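You operate a simulated robot arm through the tools that you are given. There is no shell and no other tool.

Carry out the task below with a simulated robot arm. There is one attempt and no reset: what you move stays moved.

JOB
Put things in order on the bench over the lids drawer. At the end: the white medium jar with a sticker on its grey lid stands on top of the clear cover; the green tube (marked "hand cream") stands where the white light cream tub stood; the white pestle stands where the white medium jar with a sticker on its grey lid stood; the white light cream tub stands where the white pestle stood; whatever was shut is shut again. Leave all else as you found it, and nothing knocked over.

Only the result counts: the job must be done as asked and must still hold three seconds after the hand-in. Knocking over, shifting, dropping, spilling or breaking anything else fails it. Lids that push on must go on centred and level and be pressed home; caps that screw on are set level and turned clockwise until they are tight.

ROBOT AND FRAMES
A 6-joint arm with a two-finger gripper, fixed in place. Base frame: the origin is at the foot of the arm, x ahead of it, y to its left, z up; the work surface is at about z = 900. Readings come in mm, rad, newtons and seconds.
With the tool pointing down near the work surface it reaches from about 140 to 680 mm from the base axis. Its first joint turns from -1.152 to 1.152 rad. Payload 2.45 kg.
The tool frame sits at the grasp point between the pads (the TCP): z along the fingers, y along the line on which they close. The tips reach 30 mm beyond it. The gripper opens to 106 mm. The gripper's body begins 79 mm behind the TCP.
Orientation is that of the tool frame in the base frame, as a unit quaternion [w, x, y, z]. With the fingers straight down and closing along the base's y, the tool's x points along the base's -x, its y along +y and its z along -z.

CONTROLS
- The arm moves only by the tool step_arm. Its argument "moves" is text: rows parted by semicolons, each of 7 numbers parted by spaces: the shift along the base's x, y, z in mm, then the turn, a rotation vector about the base's x, y, z in rad, then the finger opening in mm, from 0 to 106. In form: x y z ax ay az hand; .... A call has 1 to 20 rows; each row shifts and turns the commanded pose from where the row before left it. Rows are played at 5 a second. More than 50 mm and 0.15 rad between two rows, or a gripper value outside its range, and nothing of the call is played. A pose out of reach is approached as far as the arm can. The call stops where the force on the tool passes 40 N (or 10 N more than at its start, if that is more) or the arm is blocked; 0.2 s more then pass. Each finger travels about 153 mm/s and halts on what it meets, pressing with about 22 N; the grip force reading is that of the motor and also rises with nothing between the fingers. The clock runs only during rows and for 0.2 s after the last one: add rows that do not move to give the fingers time. The reply holds the time, the measured pose of the TCP, the force on the tool along the base axes, the opening and the grip force, in the units named above and with some noise, with the torque about the TCP (base axes, N m) and any sound that the robot's microphone picked up.
- Cameras (640 x 400 px; columns grow to the right, rows downward): "scene" is fixed at [71.8, 425.1, 1402.1]; the picture's right is [-0.61, -0.79, 0.00], its down [-0.52, 0.40, -0.75] and it looks along [0.60, -0.46, -0.66] (base axes); focal length 329 px, centre (320, 200). "wrist" rides on the gripper at [76, -2, -106] in the tool frame; the picture's right is [0.02, 1.00, 0.00], its down [-0.78, 0.02, -0.62] and it looks along [-0.62, 0.01, 0.78] (tool axes); focal length 247 px, centre (320, 200). There is no depth. A picture from a camera that has moved, and an enlarged one, comes with that camera's place and axes in the base frame and with its lens. The place of the scene camera against the robot may be out by one fixed shift of up to 12 mm in any direction.
- capture(camera): a new picture of that camera. The clock stands still meanwhile.
- inspect(camera, box): a new picture of the part [left, top, right, bottom] of that camera's present view, enlarged. The clock stands still meanwhile.
- job_done(): hands the job in; it is judged then, once.

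Places have to be worked out from the pictures, the camera data and where the tool is seen. Open the gripper and draw the arm clear of the work before you hand the job in, unless the task says otherwise.

The tools are called after "Emit:" as a command line: name --argument value ..., lists and objects as JSON in quotes. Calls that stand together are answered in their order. step_arm: Moves the arm, as the interface text tells. Its arguments: {"type":"object","properties":{"moves":{"type":"string"}},"required":["moves"]} The other tools are called the same way: capture (camera) takes a picture; inspect (camera, box) takes an enlarged picture of a part of a camera's view; job_done () hands the job in.

At the start:

```text
clock: 0.0
tool_pos: [267.9, 174.0, 1125.1]
ee_rot: [0.0, 0.0, 1.0, 0.0]
force: [-0.2, 1.0, -0.3]
moment: [0.0, -0.01, 0.02]
width: 106.1
grip_force: 0.1
```

scene: 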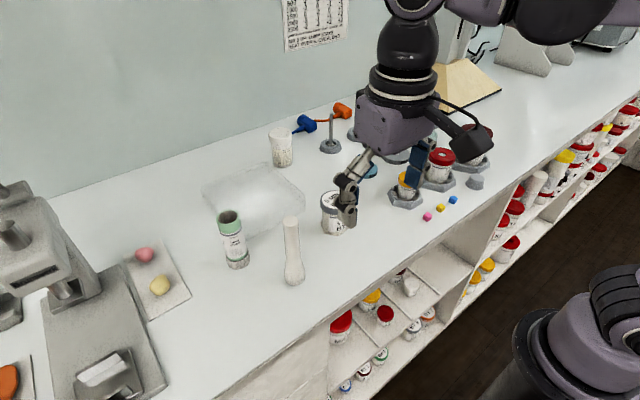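
wrist: 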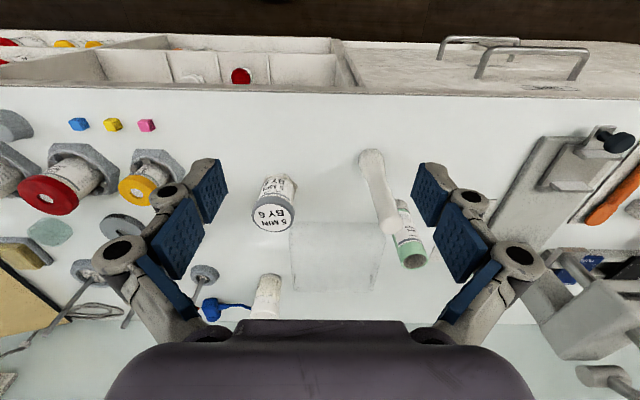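

I start by looking closely at the objects from both cameras.

Emit:
inspect --camera "scene" --box '[180, 90, 420, 300]'

Emit:
inspect --camera "wrist" --box '[200, 100, 460, 330]'

Emit:
capture --camera "wrist"

Emit:
inspect --camera "scene" --box '[260, 200, 520, 400]'

```text
1.90 times, centred on (300, 195) of scene
camera zoom: at [71.8, 425.1, 1402.1], right [-0.61, -0.79, 0.0], down [-0.52, 0.4, -0.75], along [0.6, -0.46, -0.66], focal length 627 px, centre (358, 210)
```

zoom: 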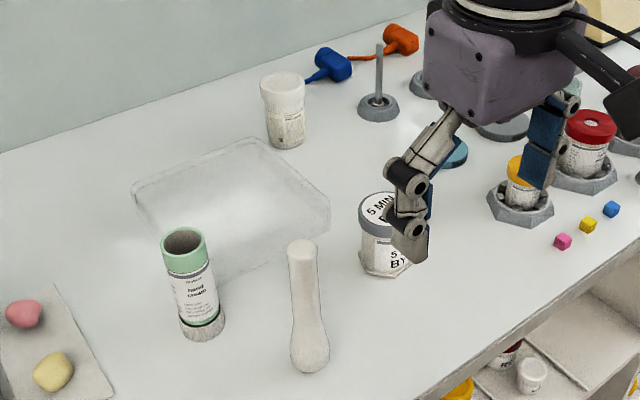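

```text
1.74 times, centred on (330, 215) of wrist
camera zoom: at [190.8, 172.1, 1231.5], right [-0.02, 1.0, 0.0], down [0.78, 0.02, 0.62], along [0.62, 0.01, -0.78], focal length 430 px, centre (303, 174)
```

zoom: 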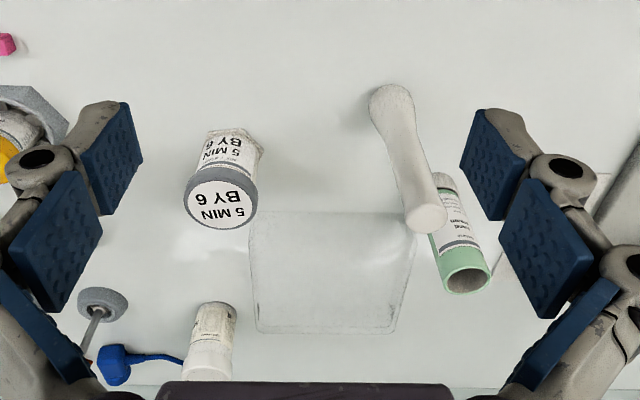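

```text
taken
camera wrist: at [190.8, 172.1, 1231.5], right [-0.02, 1.0, 0.0], down [0.78, 0.02, 0.62], along [0.62, 0.01, -0.78], focal length 247 px, centre (320, 200)
```

wrist: 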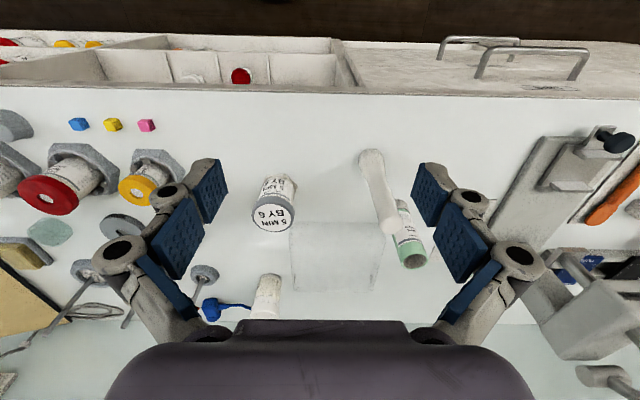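

```text
2.00 times, centred on (390, 300) of scene
camera zoom: at [71.8, 425.1, 1402.1], right [-0.61, -0.79, 0.0], down [-0.52, 0.4, -0.75], along [0.6, -0.46, -0.66], focal length 658 px, centre (180, 0)
```

zoom: 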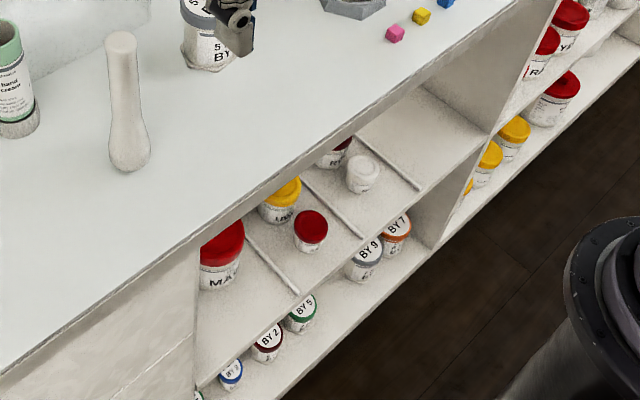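

The bench holds the grey-lidded "5 MIN BY 6" jar, a clear cover, the green tube, the pestle and a white tub at the back. I zoom in further to confirm the tub's label and the shapes.

Emit:
inspect --camera "scene" --box '[250, 115, 314, 175]'

Emit:
inspect --camera "scene" --box '[190, 150, 320, 295]'

Emit:
inspect --camera "scene" --box '[310, 170, 370, 245]'

Emit:
inspect --camera "wrist" --box '[235, 140, 345, 330]'

Emit:
inspect --camera "wrist" --box '[330, 130, 440, 290]'

```text
6.67 times, centred on (282, 145) of scene
camera zoom: at [71.8, 425.1, 1402.1], right [-0.61, -0.79, 0.0], down [-0.52, 0.4, -0.75], along [0.6, -0.46, -0.66], focal length 2194 px, centre (573, 567)
```

zoom: 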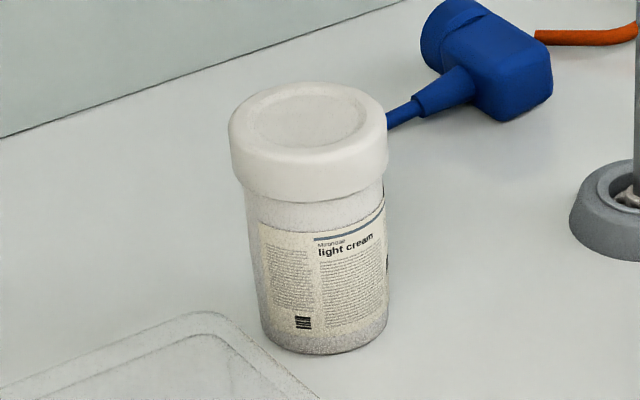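

```text
2.76 times, centred on (255, 222) of scene
camera zoom: at [71.8, 425.1, 1402.1], right [-0.61, -0.79, 0.0], down [-0.52, 0.4, -0.75], along [0.6, -0.46, -0.66], focal length 908 px, centre (499, 138)
```

zoom: 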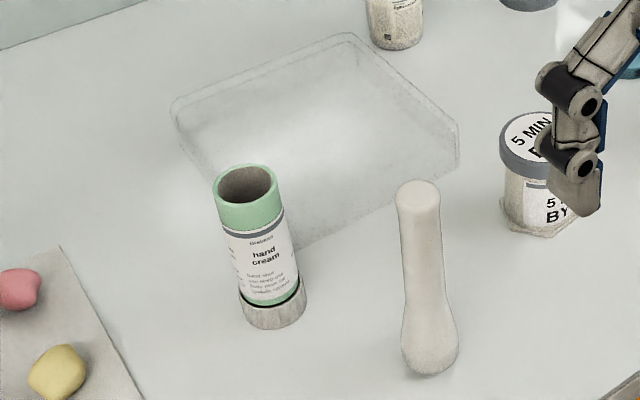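

```text
5.33 times, centred on (340, 208) of scene
camera zoom: at [71.8, 425.1, 1402.1], right [-0.61, -0.79, 0.0], down [-0.52, 0.4, -0.75], along [0.6, -0.46, -0.66], focal length 1755 px, centre (213, 160)
```

zoom: 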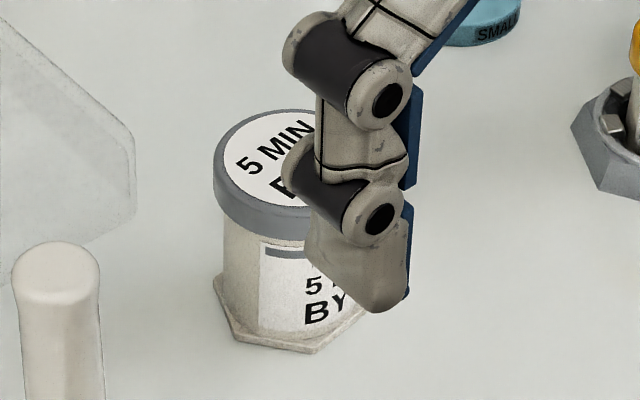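

```text
2.11 times, centred on (290, 235) of wrist
camera zoom: at [190.8, 172.1, 1231.5], right [-0.02, 1.0, 0.0], down [0.78, 0.02, 0.62], along [0.62, 0.01, -0.78], focal length 520 px, centre (383, 126)
```

zoom: 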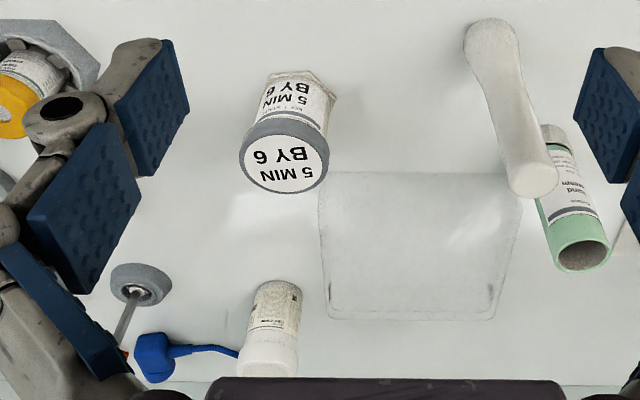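

```text
2.50 times, centred on (385, 210) of wrist
camera zoom: at [190.8, 172.1, 1231.5], right [-0.02, 1.0, 0.0], down [0.78, 0.02, 0.62], along [0.62, 0.01, -0.78], focal length 617 px, centre (158, 175)
```

zoom: 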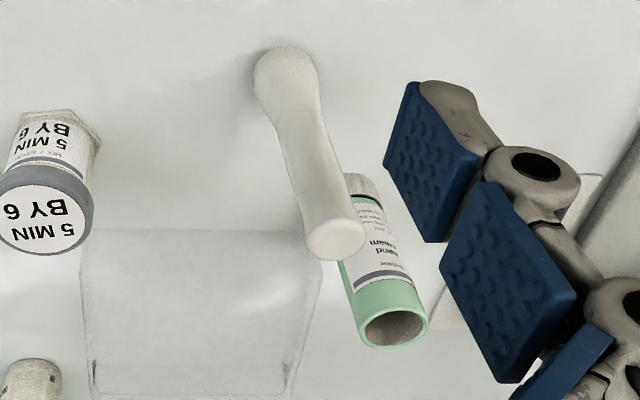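

The labels are confirmed: the back tub is "light cream". I move the empty hand at its present height to get more wrist views of each object for triangulation.

Emit:
step_arm --moves "20 -20 5 0 0 0 106; 20 -20 5 0 0 0 106; 20 -20 5 0 0 0 106; 20 -5 5 0 0 0 106; 0 0 0 0 0 0 106; 0 0 0 0 0 0 106"

Emit:
inspect --camera "wrist" --box '[240, 100, 400, 200]'

Emit:
inspect --camera "wrist" --box '[260, 180, 460, 320]'

Emit:
capture --camera "wrist"

Emit:
capture --camera "scene"

```text
clock: 1.4
tool_pos: [345.8, 108.7, 1145.9]
ee_rot: [0.0, 0.0, 1.0, 0.0]
force: [0.0, 0.8, 0.9]
moment: [0.0, 0.04, -0.01]
width: 106.0
grip_force: 0.1
```

```text
4.00 times, centred on (320, 150) of wrist
camera zoom: at [269.4, 107.5, 1251.3], right [-0.02, 1.0, 0.0], down [0.78, 0.02, 0.62], along [0.62, 0.01, -0.78], focal length 988 px, centre (320, 400)
```

zoom: 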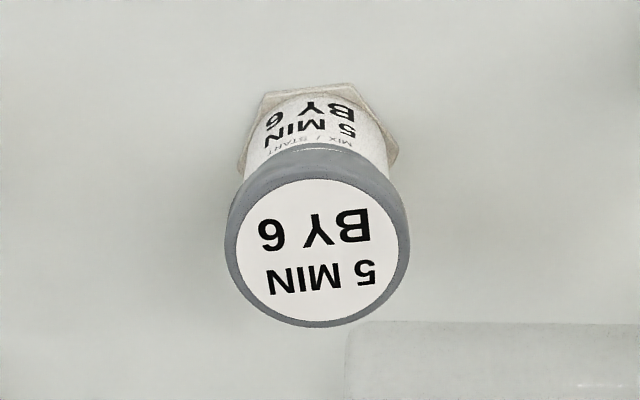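

```text
2.86 times, centred on (360, 250) of wrist
camera zoom: at [269.4, 107.5, 1251.3], right [-0.02, 1.0, 0.0], down [0.78, 0.02, 0.62], along [0.62, 0.01, -0.78], focal length 706 px, centre (206, 57)
```

zoom: 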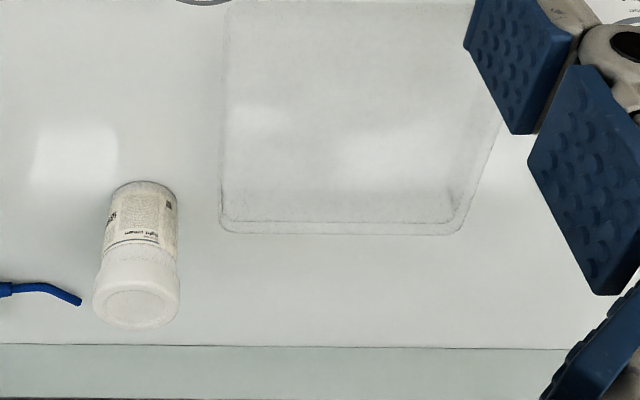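

```text
taken
camera wrist: at [269.4, 107.5, 1251.3], right [-0.02, 1.0, 0.0], down [0.78, 0.02, 0.62], along [0.62, 0.01, -0.78], focal length 247 px, centre (320, 200)
```

wrist: 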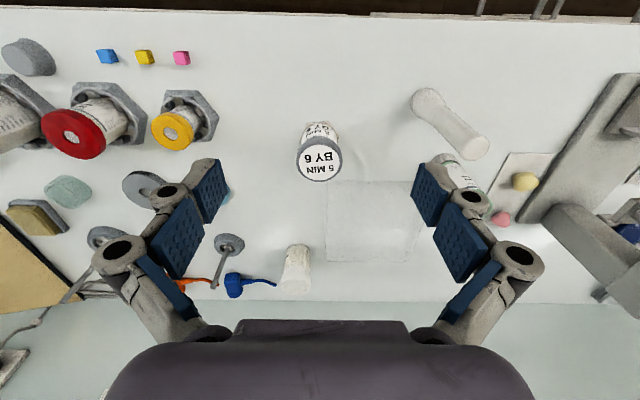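

```text
taken
```

scene: 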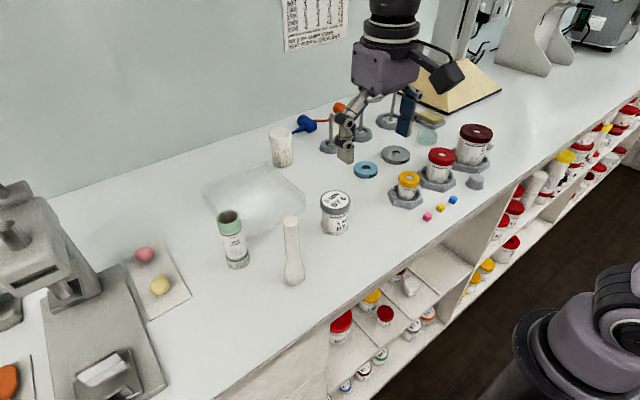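

Jar centre looks to be near (430, 109), about 70 mm tall with a lid about 60 mm across. I move further out over the bench for steeper views of the cover and the tub.

Emit:
step_arm --moves "30 0 0 0 0 0 106; 30 0 0 0 0 0 106; 30 0 0 0 0 0 106; 30 0 0 0 0 0 106; 30 0 0 0 0 0 106; 30 0 0 0 0 0 106; 25 0 0 0 0 0 106; 0 0 0 0 0 0 106; 0 0 0 0 0 0 106"

Emit:
capture --camera "wrist"

Emit:
inspect --camera "wrist" --box '[230, 100, 330, 200]'

Emit:
inspect --camera "wrist" --box '[310, 30, 490, 180]'

Emit:
inspect --camera "scene" --box '[195, 110, 355, 300]'

```text
clock: 3.4
tool_pos: [554.4, 110.3, 1144.8]
ee_rot: [0.0, -0.001, 1.0, 0.0]
force: [0.3, 0.4, -0.1]
moment: [0.04, -0.01, 0.0]
width: 105.7
grip_force: 0.1
```

```text
taken
camera wrist: at [477.4, 108.1, 1251.2], right [-0.02, 1.0, 0.0], down [0.78, 0.02, 0.62], along [0.62, 0.01, -0.78], focal length 247 px, centre (320, 200)
```

wrist: 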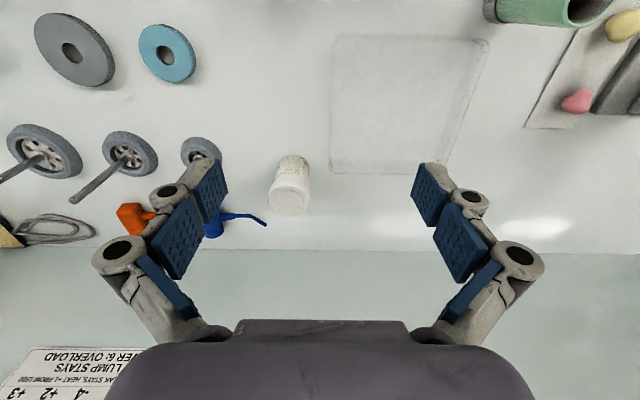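

```text
4.00 times, centred on (280, 150) of wrist
camera zoom: at [477.4, 108.1, 1251.2], right [-0.02, 1.0, 0.0], down [0.78, 0.02, 0.62], along [0.62, 0.01, -0.78], focal length 988 px, centre (480, 400)
```

zoom: 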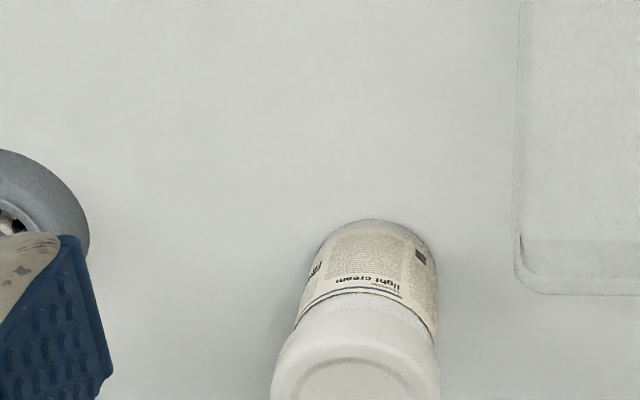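

```text
2.67 times, centred on (400, 105) of wrist
camera zoom: at [477.4, 108.1, 1251.2], right [-0.02, 1.0, 0.0], down [0.78, 0.02, 0.62], along [0.62, 0.01, -0.78], focal length 659 px, centre (107, 453)
```

zoom: 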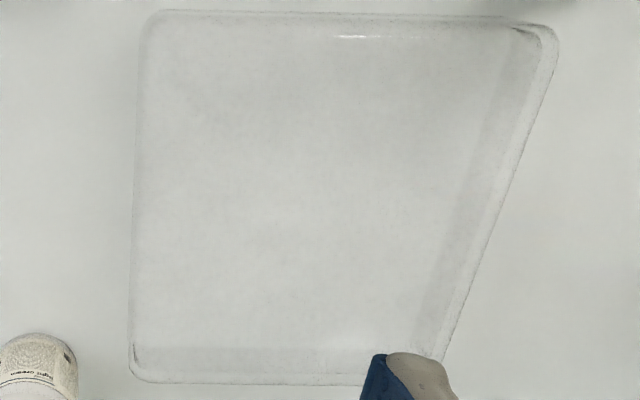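

```text
2.11 times, centred on (275, 205) of scene
camera zoom: at [71.8, 425.1, 1402.1], right [-0.61, -0.79, 0.0], down [-0.52, 0.4, -0.75], along [0.6, -0.46, -0.66], focal length 693 px, centre (415, 190)
```

zoom: 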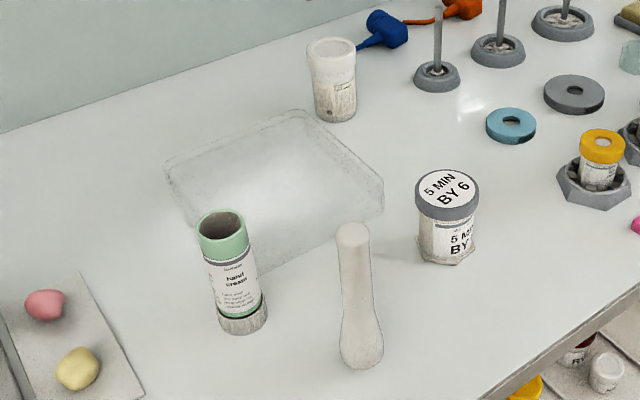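

The cover spans roughly x 505–675, y 126–289 with a top near z 940, and the tub stands near (690, 69) and is about 88 mm tall. Next I get views of the pestle and tube from another position.

Emit:
step_arm --moves "-30 20 0 0 0 0 106; -30 20 0 0 0 0 106; -30 20 0 0 0 0 106; -30 20 0 0 0 0 106; -30 20 0 0 0 0 106; -30 20 0 0 0 0 106; -30 20 0 0 0 0 106; 0 30 0 0 0 0 106; 0 0 0 0 0 0 106; 0 0 0 0 0 0 106"

Emit:
capture --camera "wrist"

Emit:
inspect --camera "wrist" --box '[270, 60, 430, 220]'

Emit:
inspect --camera "scene" --box '[300, 60, 460, 180]'

```text
clock: 5.6
tool_pos: [342.0, 280.1, 1146.1]
ee_rot: [0.0, 0.0, 1.0, 0.0]
force: [-0.2, -0.3, 1.2]
moment: [-0.01, -0.03, 0.01]
width: 106.0
grip_force: 0.0
```

```text
taken
camera wrist: at [264.3, 278.1, 1252.4], right [-0.02, 1.0, 0.0], down [0.78, 0.02, 0.62], along [0.62, 0.01, -0.78], focal length 247 px, centre (320, 200)
```

wrist: 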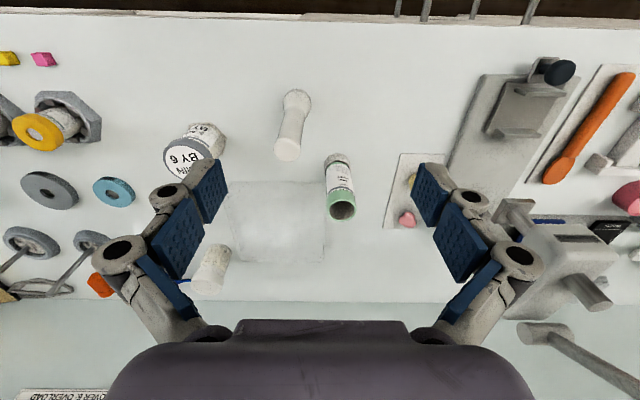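

```text
2.50 times, centred on (350, 140) of wrist
camera zoom: at [264.3, 278.1, 1252.4], right [-0.02, 1.0, 0.0], down [0.78, 0.02, 0.62], along [0.62, 0.01, -0.78], focal length 617 px, centre (245, 350)
```

zoom: 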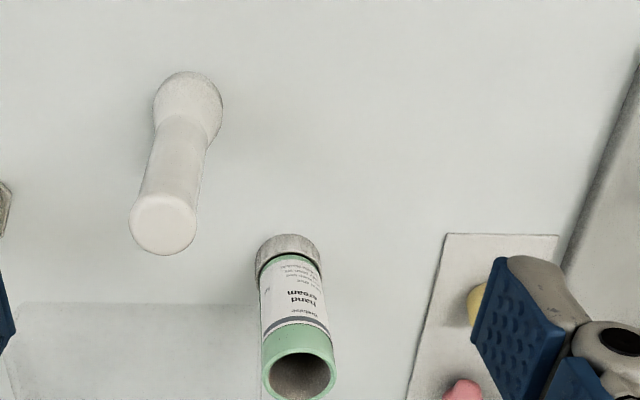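

```text
3.33 times, centred on (380, 120) of scene
camera zoom: at [71.8, 425.1, 1402.1], right [-0.61, -0.79, 0.0], down [-0.52, 0.4, -0.75], along [0.6, -0.46, -0.66], focal length 1097 px, centre (120, 467)
```

zoom: 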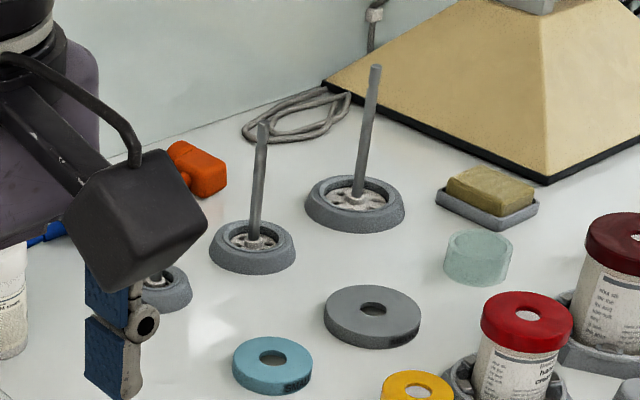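

The pestle stands near (369, 249), about 145 mm tall, and the tube near (470, 310), about 115 mm tall. I now move over the jar near (430, 109) and come down to just above its lid for a close alignment look.

Emit:
step_arm --moves "15 -28 0 0 0 0 106; 15 -28 0 0 0 0 106; 15 -29 0 0 0 0 106; 15 -29 0 0 0 0 106; 14 -29 0 0 0 0 106; 14 -28 0 0 0 0 106; 0 0 -30 0 0 0 106; 0 0 -30 0 0 0 106; 0 0 -30 0 0 0 106; 0 0 -30 0 0 0 106; 0 0 -11 0 0 0 106; 0 0 0 0 0 0 106; 0 0 0 0 0 0 106"

Emit:
capture --camera "wrist"

Emit:
inspect --camera "wrist" --box '[220, 60, 420, 240]'

Emit:
inspect --camera "scene" --box '[270, 100, 420, 260]'

```text
clock: 8.4
tool_pos: [430.7, 107.2, 1014.5]
ee_rot: [0.0, 0.0, 1.0, 0.0]
force: [0.0, 0.0, 0.7]
moment: [0.03, 0.03, -0.01]
width: 105.9
grip_force: 0.0
```

```text
taken
camera wrist: at [354.0, 106.1, 1120.8], right [-0.02, 1.0, 0.0], down [0.78, 0.02, 0.62], along [0.62, 0.01, -0.78], focal length 247 px, centre (320, 200)
```

wrist: 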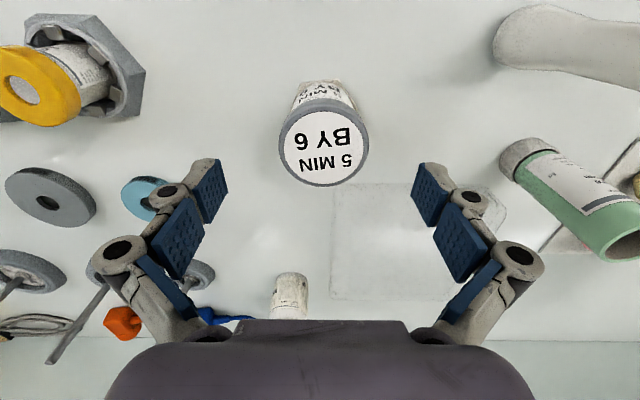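

```text
2.22 times, centred on (320, 150) of wrist
camera zoom: at [354.0, 106.1, 1120.8], right [-0.02, 1.0, 0.0], down [0.78, 0.02, 0.62], along [0.62, 0.01, -0.78], focal length 549 px, centre (320, 311)
```

zoom: 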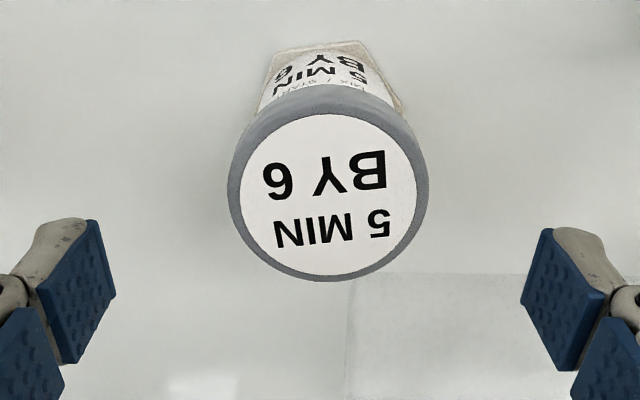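

```text
2.50 times, centred on (345, 180) of scene
camera zoom: at [71.8, 425.1, 1402.1], right [-0.61, -0.79, 0.0], down [-0.52, 0.4, -0.75], along [0.6, -0.46, -0.66], focal length 823 px, centre (258, 250)
```

zoom: 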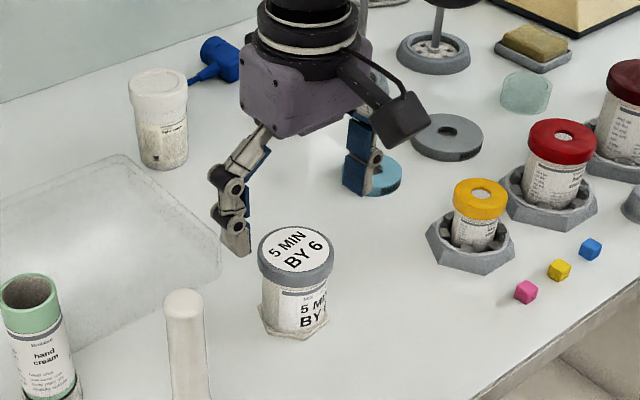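

The close view puts the jar axis at about (428.5, 109.8). I shift to it and come straight down around the jar, so the pads span both lid and hexagonal foot.

Emit:
step_arm --moves "-2.4 1.8 0 0 0 0 92; 0 0 -20 0 0 0 92; 0 0 -20 0 0 0 92; 0 0 -20 0 0 0 92; 0 0 -12 0 0 0 92; 0 0 -5 0 0 0 92; 0 0 -3 0 0 0 92; 0 0 0 0 0 0 92; 0 0 0 0 0 0 92"

Emit:
capture --camera "wrist"

Emit:
inspect --camera "scene" --box '[280, 140, 400, 250]'

```text
clock: 10.4
tool_pos: [428.6, 110.2, 934.0]
ee_rot: [0.0, 0.0, 1.0, -0.001]
force: [0.2, 0.1, -0.7]
moment: [0.04, 0.0, 0.01]
width: 91.7
grip_force: 0.0
```

```text
taken
camera wrist: at [351.1, 108.1, 1040.9], right [-0.02, 1.0, 0.0], down [0.78, 0.02, 0.62], along [0.62, 0.01, -0.78], focal length 247 px, centre (320, 200)
```

wrist: 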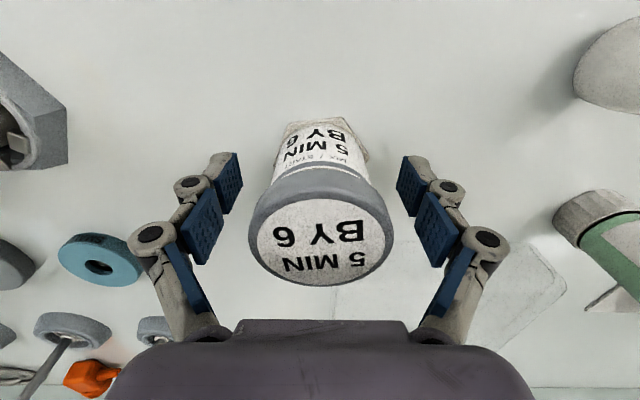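

```text
3.64 times, centred on (340, 195) of scene
camera zoom: at [71.8, 425.1, 1402.1], right [-0.61, -0.79, 0.0], down [-0.52, 0.4, -0.75], along [0.6, -0.46, -0.66], focal length 1197 px, centre (247, 218)
```

zoom: 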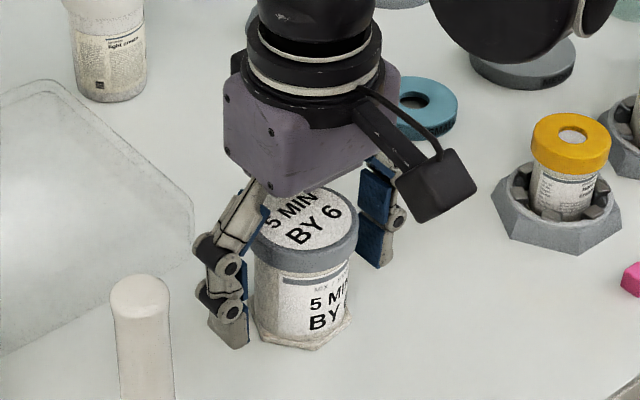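

The jar sits centred between the fingers. I close in steps and hold.

Emit:
step_arm --moves "0 0 0 0 0 0 80; 0 0 0 0 0 0 70; 0 0 0 0 0 0 65; 0 0 0 0 0 0 61; 0 0 0 0 0 0 57; 0 0 0 0 0 0 50; 0 0 0 0 0 0 45; 0 0 0 0 0 0 45; 0 0 0 0 0 0 45"

Emit:
inspect --camera "scene" --box '[280, 140, 400, 250]'

Emit:
capture --camera "wrist"

```text
clock: 12.4
tool_pos: [428.3, 109.4, 935.7]
ee_rot: [0.001, 0.0, 1.0, 0.001]
force: [0.3, 0.6, 6.7]
moment: [-0.06, 0.02, -0.05]
width: 55.9
grip_force: 21.9
```

```text
3.64 times, centred on (340, 195) of scene
camera zoom: at [71.7, 425.1, 1402.1], right [-0.61, -0.79, 0.0], down [-0.52, 0.4, -0.75], along [0.6, -0.46, -0.66], focal length 1197 px, centre (247, 218)
```

zoom: 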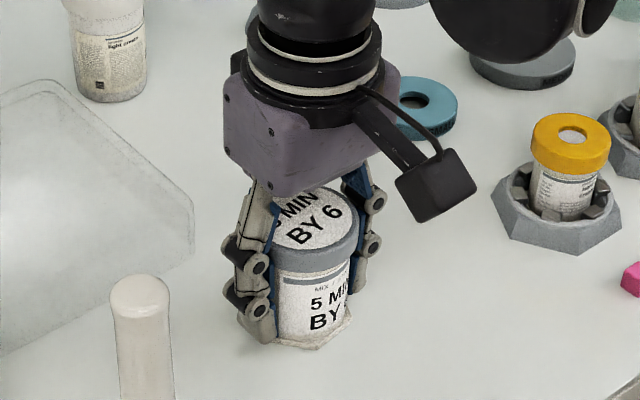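

```text
taken
camera wrist: at [351.1, 108.2, 1041.0], right [-0.02, 1.0, 0.0], down [0.78, 0.02, 0.62], along [0.62, 0.01, -0.78], focal length 247 px, centre (320, 200)
```

wrist: 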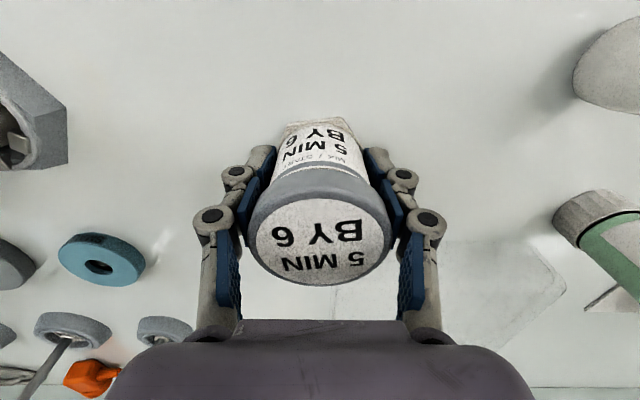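

Grip force is 22 N at 56 mm width, so the jar is held. I lift a little and check that it comes up level with its lid on.

Emit:
step_arm --moves "0 0 4 0 0 0 45; 0 0 8 0 0 0 45; 0 0 12 0 0 0 45; 0 0 20 0 0 0 45; 0 0 0 0 0 0 45; 0 0 0 0 0 0 45"

Emit:
inspect --camera "scene" --box '[260, 110, 420, 260]'

Emit:
capture --camera "wrist"

```text
clock: 13.8
tool_pos: [428.8, 108.5, 978.2]
ee_rot: [0.0, 0.0, 1.0, -0.001]
force: [0.0, 0.3, -1.1]
moment: [0.0, 0.01, -0.01]
width: 55.7
grip_force: 22.0
```

```text
2.67 times, centred on (340, 185) of scene
camera zoom: at [71.8, 425.1, 1402.1], right [-0.61, -0.79, 0.0], down [-0.52, 0.4, -0.75], along [0.6, -0.46, -0.66], focal length 878 px, centre (267, 240)
```

zoom: 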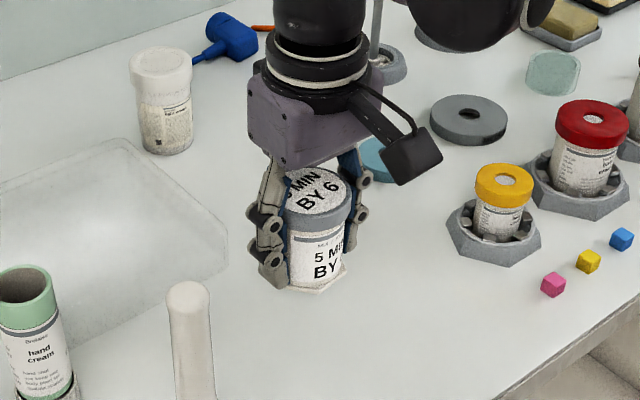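

```text
taken
camera wrist: at [352.5, 107.8, 1085.0], right [-0.02, 1.0, 0.0], down [0.78, 0.02, 0.62], along [0.62, 0.01, -0.78], focal length 247 px, centre (320, 200)
```

wrist: 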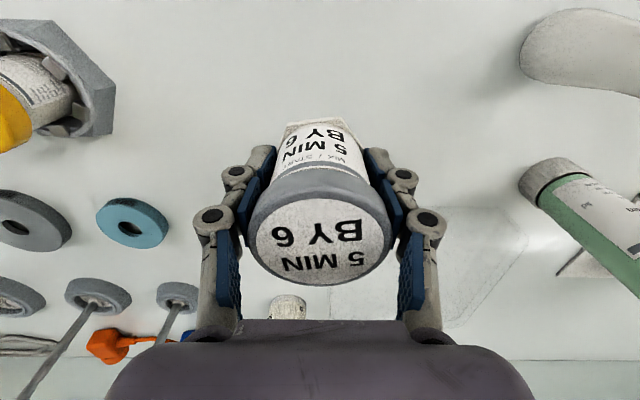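

The jar hangs level and firm. I lift to carry height and move over the cover's centre near (590, 207), then come down to a little above its top.

Emit:
step_arm --moves "0 0 25 0 0 0 45; 0 0 25 0 0 0 45; 0 0 22 0 0 0 45; 20 12 0 0 0 0 45; 28 17 0 0 0 0 45; 28 17 0 0 0 0 45; 28 17 0 0 0 0 45; 28 17 0 0 0 0 45; 20 12 0 0 0 0 45; 9.5 5.5 0 0 0 0 45; 0 0 -20 0 0 0 45; 0 0 -20 0 0 0 45; 0 0 -15 0 0 0 45; 0 0 0 0 0 0 45; 0 0 0 0 0 0 45"

Emit:
inspect --camera "scene" --box '[180, 80, 380, 260]'

Emit:
capture --camera "wrist"

```text
clock: 17.0
tool_pos: [588.9, 207.1, 994.9]
ee_rot: [0.0, 0.0, 1.0, 0.0]
force: [0.8, -0.1, -1.4]
moment: [-0.01, 0.0, -0.01]
width: 55.9
grip_force: 22.4
```

```text
2.22 times, centred on (280, 170) of scene
camera zoom: at [71.8, 425.1, 1402.1], right [-0.61, -0.79, 0.0], down [-0.52, 0.4, -0.75], along [0.6, -0.46, -0.66], focal length 731 px, centre (409, 267)
```

zoom: 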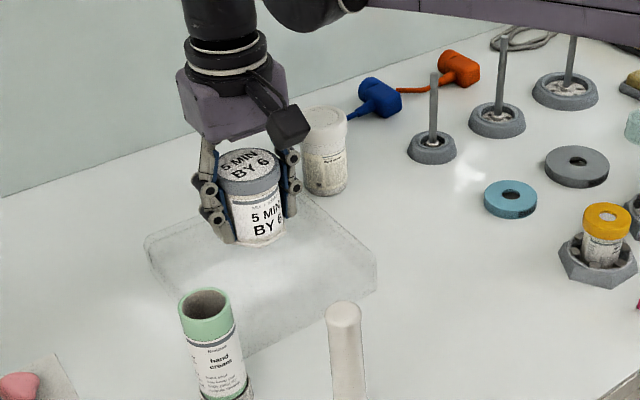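

```text
taken
camera wrist: at [512.1, 205.9, 1101.6], right [-0.02, 1.0, 0.0], down [0.78, 0.02, 0.62], along [0.62, 0.01, -0.78], focal length 247 px, centre (320, 200)
```

wrist: 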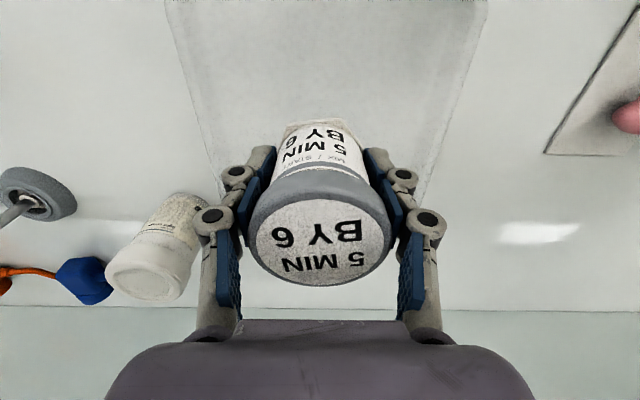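

The jar hangs over the middle of the cover with roughly 20 mm to go. I lower in small steps, watching the force.

Emit:
step_arm --moves "0 0 -6 0 0 0 45; 0 0 -4 0 0 0 45; 0 0 -2 0 0 0 45; 0 0 0 0 0 0 45"

Emit:
inspect --camera "scene" --box '[220, 120, 320, 220]'

```text
clock: 18.0
tool_pos: [588.9, 206.0, 984.1]
ee_rot: [0.0, 0.0, 1.0, 0.0]
force: [-0.1, 0.3, -0.5]
moment: [-0.02, -0.02, -0.01]
width: 55.6
grip_force: 22.1
```

```text
4.00 times, centred on (270, 170) of scene
camera zoom: at [71.8, 425.1, 1402.1], right [-0.61, -0.79, 0.0], down [-0.52, 0.4, -0.75], along [0.6, -0.46, -0.66], focal length 1316 px, centre (520, 320)
```

zoom: 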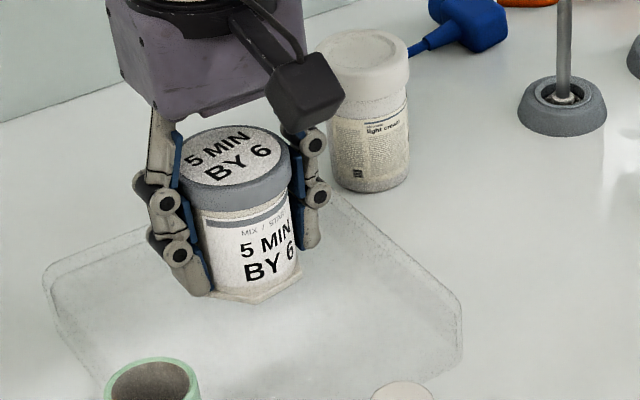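

No contact yet. I continue down in 1.5–2 mm steps.

Emit:
step_arm --moves "0 0 -2 0 0 0 45; 0 0 -2 0 0 0 45; 0 0 0 0 0 0 45"

Emit:
step_arm --moves "0 0 -1.5 0 0 0 45; 0 0 -1.5 0 0 0 45; 0 0 0 0 0 0 45"

Emit:
step_arm --moves "0 0 -1.5 0 0 0 45; 0 0 0 0 0 0 45"

```text
clock: 18.8
tool_pos: [590.8, 206.3, 978.6]
ee_rot: [0.0, -0.001, 1.0, 0.0]
force: [0.5, 0.3, -0.4]
moment: [0.03, 0.0, 0.0]
width: 55.5
grip_force: 22.0
```

```text
clock: 19.6
tool_pos: [589.5, 206.0, 976.5]
ee_rot: [0.0, 0.001, 1.0, 0.001]
force: [-0.1, 0.4, 3.5]
moment: [0.02, -0.05, -0.03]
width: 56.0
grip_force: 21.9
```

```text
clock: 20.2
tool_pos: [590.0, 207.7, 975.5]
ee_rot: [0.001, 0.0, 1.0, 0.0]
force: [0.9, 0.6, 15.4]
moment: [0.0, -0.07, -0.13]
width: 56.0
grip_force: 21.6
```

Contact at TCP z ≈ 976, so the jar is on the cover (top near z 942). I ease the press off by 1 mm and open slowly.

Emit:
step_arm --moves "0 0 1 0 0 0 45; 0 0 0 0 0 0 54; 0 0 0 0 0 0 58; 0 0 0 0 0 0 62; 0 0 0 0 0 0 70; 0 0 0 0 0 0 80; 0 0 0 0 0 0 92; 0 0 0 0 0 0 92"

Emit:
inspect --camera "scene" --box '[200, 110, 340, 230]'

Emit:
capture --camera "wrist"

```text
clock: 22.0
tool_pos: [590.2, 206.8, 976.0]
ee_rot: [-0.001, 0.0, 1.0, 0.0]
force: [-0.7, 0.5, -0.6]
moment: [-0.01, -0.02, 0.02]
width: 91.9
grip_force: 0.1
```

```text
3.33 times, centred on (270, 170) of scene
camera zoom: at [71.8, 425.1, 1402.1], right [-0.61, -0.79, 0.0], down [-0.52, 0.4, -0.75], along [0.6, -0.46, -0.66], focal length 1097 px, centre (487, 300)
```

zoom: 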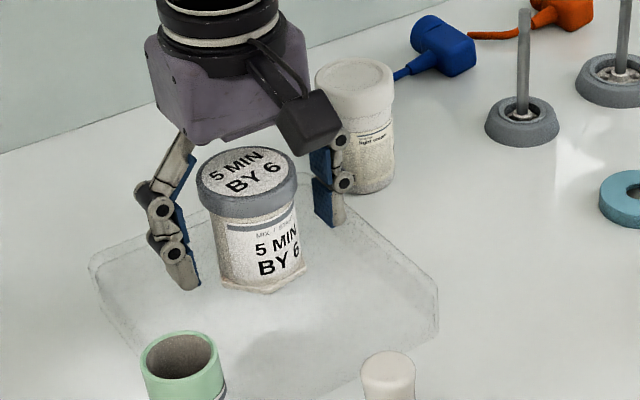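

```text
taken
camera wrist: at [513.1, 205.5, 1082.2], right [-0.02, 1.0, 0.0], down [0.78, 0.02, 0.62], along [0.62, 0.01, -0.78], focal length 247 px, centre (320, 200)
```

wrist: 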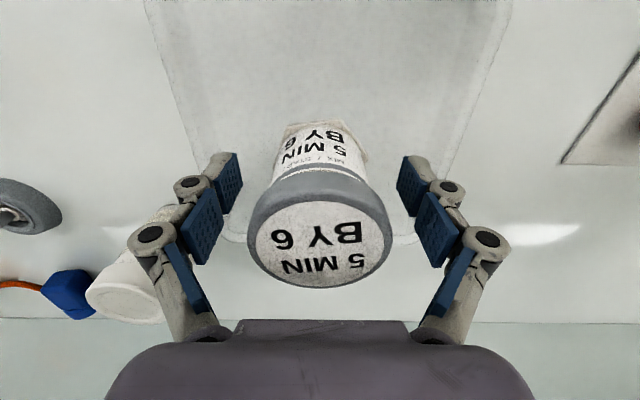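

The jar stands upright on the cover with its lid on. I rise straight up and go over the pestle for a close look.

Emit:
step_arm --moves "0 0 15 0 0 0 92; 0 0 25 0 0 0 95; 0 0 35 0 0 0 100; 0 0 35 0 0 0 106; 0 0 35 0 0 0 106; -30 6 0 0 0 0 106; -40 8 0 0 0 0 106; -40 8 0 0 0 0 106; -40 8 0 0 0 0 106; -40 7 0 0 0 0 106; -31 5 0 0 0 0 106; 0 0 0 0 0 0 106; 0 0 0 0 0 0 106"

Emit:
capture --camera "wrist"

Emit:
inspect --camera "wrist" --box '[240, 40, 400, 220]'

Emit:
capture --camera "scene"

```text
clock: 24.8
tool_pos: [362.4, 246.2, 1116.8]
ee_rot: [0.0, 0.0, 1.0, 0.0]
force: [-0.5, -0.6, 0.4]
moment: [0.01, -0.01, -0.01]
width: 106.2
grip_force: 0.1
out of reach, approached as far as the arm can: row 5
```

```text
taken
camera wrist: at [285.2, 245.3, 1222.1], right [-0.02, 1.0, 0.0], down [0.78, 0.02, 0.62], along [0.62, 0.01, -0.78], focal length 247 px, centre (320, 200)
```

wrist: 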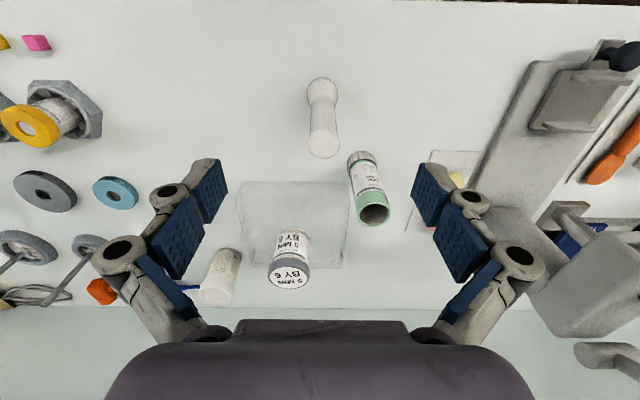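

```text
2.22 times, centred on (320, 130) of wrist
camera zoom: at [285.2, 245.3, 1222.1], right [-0.02, 1.0, 0.0], down [0.78, 0.02, 0.62], along [0.62, 0.01, -0.78], focal length 549 px, centre (320, 356)
```

zoom: 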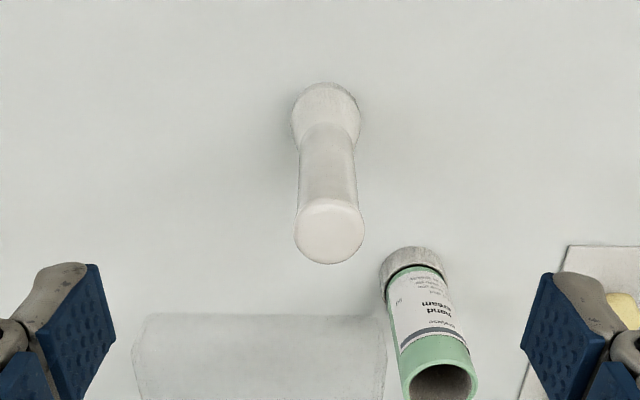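

```text
taken
```

scene: 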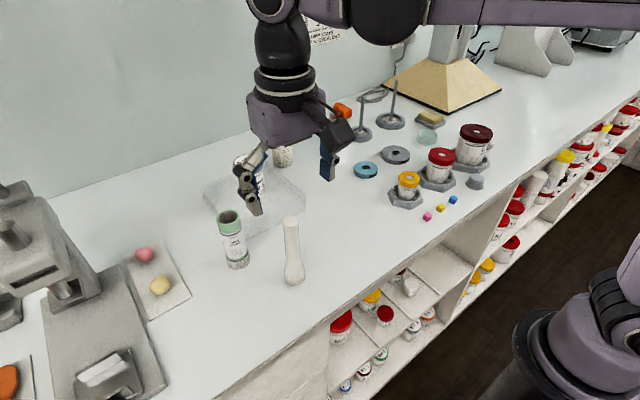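

The pestle axis is at about (369.3, 249.4). I align, come down around its shaft, and pause to check before closing.

Emit:
step_arm --moves "7 3 0 0 0 0 100; 0 0 -20 0 0 0 80; 0 0 -25 0 0 0 70; 0 0 -25 0 0 0 70; 0 0 -25 0 0 0 70; 0 0 -20 0 0 0 70; 0 0 -7 0 0 0 70; 0 0 0 0 0 0 70; 0 0 0 0 0 0 70"

Emit:
inspect --camera "wrist" --box '[220, 60, 420, 300]'

Emit:
inspect --camera "scene" --box '[210, 170, 350, 300]'

```text
clock: 26.8
tool_pos: [368.2, 249.0, 994.3]
ee_rot: [-0.001, 0.0, 1.0, 0.0]
force: [0.3, 0.1, -0.1]
moment: [0.0, 0.01, 0.0]
width: 70.0
grip_force: 0.1
```

```text
1.67 times, centred on (320, 180) of wrist
camera zoom: at [291.9, 247.8, 1100.9], right [-0.02, 1.0, 0.0], down [0.78, 0.02, 0.62], along [0.62, 0.01, -0.78], focal length 412 px, centre (320, 233)
```

zoom: 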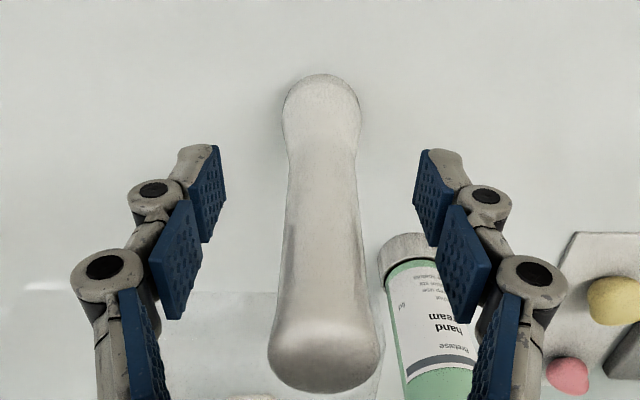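

```text
3.08 times, centred on (280, 235) of scene
camera zoom: at [71.8, 425.1, 1402.1], right [-0.61, -0.79, 0.0], down [-0.52, 0.4, -0.75], along [0.6, -0.46, -0.66], focal length 1013 px, centre (443, 92)
```

zoom: 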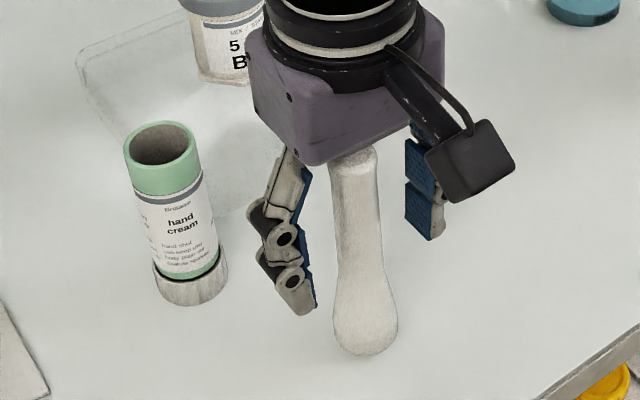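

The pestle is centred between the pads within about 1 mm. I nudge 0.7 mm in y and close gradually on the shaft.

Emit:
step_arm --moves "0.5 0.7 0 0 0 0 60; 0 0 0 0 0 0 48; 0 0 0 0 0 0 38; 0 0 0 0 0 0 32; 0 0 0 0 0 0 29; 0 0 0 0 0 0 27; 0 0 0 0 0 0 25; 0 0 0 0 0 0 23; 0 0 0 0 0 0 20; 0 0 0 0 0 0 15; 0 0 0 0 0 0 12; 0 0 0 0 0 0 12; 0 0 0 0 0 0 12"

Emit:
inspect --camera "scene" --box '[210, 170, 350, 300]'

Emit:
inspect --camera "wrist" --box '[220, 60, 420, 300]'

```text
clock: 29.6
tool_pos: [368.4, 249.5, 996.1]
ee_rot: [0.0, 0.0, 1.0, 0.0]
force: [0.4, -0.1, 0.2]
moment: [-0.03, 0.02, -0.03]
width: 23.0
grip_force: 22.6
```

```text
3.08 times, centred on (280, 235) of scene
camera zoom: at [71.8, 425.1, 1402.1], right [-0.61, -0.79, 0.0], down [-0.52, 0.4, -0.75], along [0.6, -0.46, -0.66], focal length 1013 px, centre (443, 92)
```

zoom: 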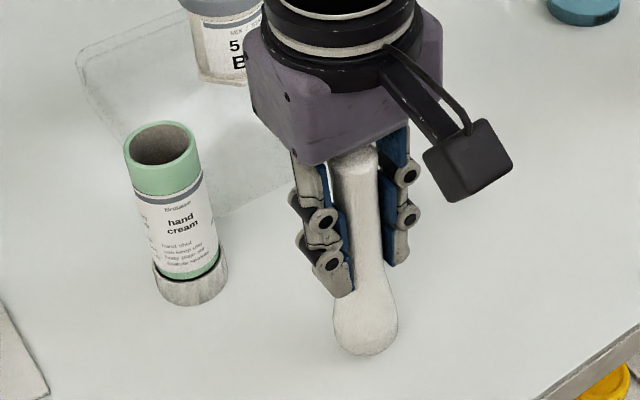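

```text
1.67 times, centred on (320, 180) of wrist
camera zoom: at [292.6, 248.4, 1101.1], right [-0.02, 1.0, 0.0], down [0.78, 0.02, 0.62], along [0.62, 0.01, -0.78], focal length 412 px, centre (320, 233)
```

zoom: 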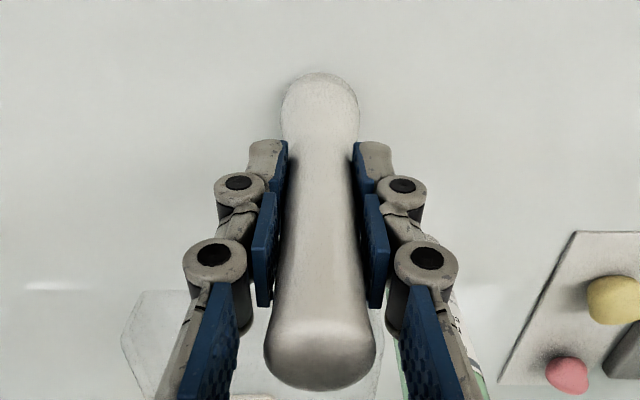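

Gripped at 23 mm with no disturbance. I lift and check.

Emit:
step_arm --moves "0 0 3 0 0 0 12; 0 0 6 0 0 0 12; 0 0 12 0 0 0 12; 0 0 20 0 0 0 12; 0 0 0 0 0 0 12; 0 0 0 0 0 0 12"

Emit:
inspect --camera "scene" --box '[210, 150, 350, 300]'

Emit:
inspect --camera "wrist" --box '[220, 60, 420, 300]'

```text
clock: 31.0
tool_pos: [370.6, 249.6, 1035.9]
ee_rot: [0.001, 0.0, 1.0, 0.0]
force: [-1.0, 0.0, -2.3]
moment: [0.02, -0.01, 0.01]
width: 22.7
grip_force: 21.9
```

```text
2.67 times, centred on (280, 225) of scene
camera zoom: at [71.8, 425.1, 1402.1], right [-0.61, -0.79, 0.0], down [-0.52, 0.4, -0.75], along [0.6, -0.46, -0.66], focal length 878 px, centre (427, 133)
```

zoom: 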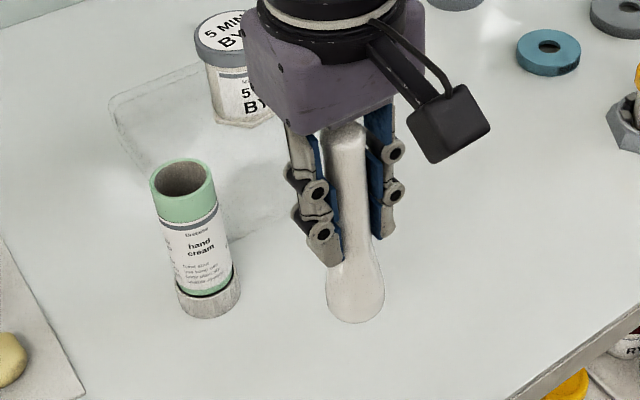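

```text
1.67 times, centred on (320, 180) of wrist
camera zoom: at [293.1, 248.8, 1142.0], right [-0.02, 1.0, 0.0], down [0.78, 0.02, 0.62], along [0.62, 0.01, -0.78], focal length 412 px, centre (320, 233)
```

zoom: 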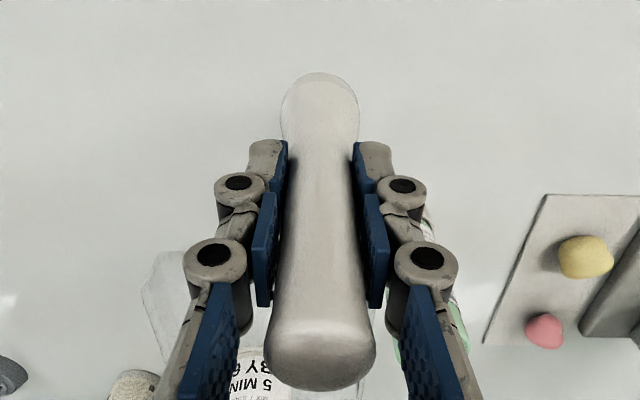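

Pestle hangs straight. I carry it to the jar's former spot (428.5, 109.8) and lower to just above the bench.

Emit:
step_arm --moves "6 -14 0 0 0 0 12; 9 -21 0 0 0 0 12; 10 -24 0 0 0 0 12; 10 -24 0 0 0 0 12; 10 -24 0 0 0 0 12; 8 -19 0 0 0 0 12; 5.9 -13.9 0 0 0 0 12; 0 0 0 0 0 0 12; 0 0 -15 0 0 0 12; 0 0 -14 0 0 0 12; 0 0 -7 0 0 0 12; 0 0 -2 0 0 0 12; 0 0 0 0 0 0 12; 0 0 0 0 0 0 12"

Emit:
step_arm --moves "0 0 -1 0 0 0 12; 0 0 -1 0 0 0 12; 0 0 0 0 0 0 12"

Emit:
inspect --camera "scene" --box '[270, 130, 410, 260]'

```text
clock: 34.0
tool_pos: [429.1, 109.5, 999.2]
ee_rot: [0.0, 0.0, 1.0, 0.0]
force: [0.5, 0.4, -1.6]
moment: [-0.03, 0.04, 0.0]
width: 23.3
grip_force: 22.3
```

```text
clock: 34.8
tool_pos: [428.4, 109.7, 995.3]
ee_rot: [0.0, 0.0, 1.0, 0.0]
force: [-0.6, 0.5, -2.4]
moment: [0.0, 0.02, -0.03]
width: 23.2
grip_force: 22.0
```

```text
3.08 times, centred on (340, 195) of scene
camera zoom: at [71.8, 425.1, 1402.1], right [-0.61, -0.79, 0.0], down [-0.52, 0.4, -0.75], along [0.6, -0.46, -0.66], focal length 1013 px, centre (258, 215)
```

zoom: 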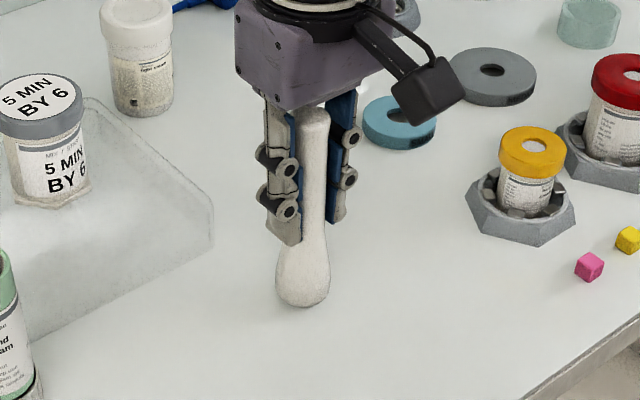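

Still hanging freely (about −2 N), roughly 1 mm above contact. I lower in 0.6 mm steps.

Emit:
step_arm --moves "0 0 -0.7 0 0 0 12; 0 0 0 0 0 0 12"

Emit:
step_arm --moves "0 0 -0.6 0 0 0 12; 0 0 0 0 0 0 12"

```text
clock: 35.4
tool_pos: [428.4, 109.7, 994.7]
ee_rot: [0.0, -0.001, 1.0, 0.0]
force: [0.6, 1.0, -1.1]
moment: [0.01, 0.01, -0.03]
width: 23.0
grip_force: 21.5
```

```text
clock: 36.0
tool_pos: [428.3, 110.0, 994.7]
ee_rot: [0.001, 0.0, 1.0, 0.0]
force: [1.2, -0.5, 11.6]
moment: [-0.03, -0.13, -0.05]
width: 22.7
grip_force: 21.8
```

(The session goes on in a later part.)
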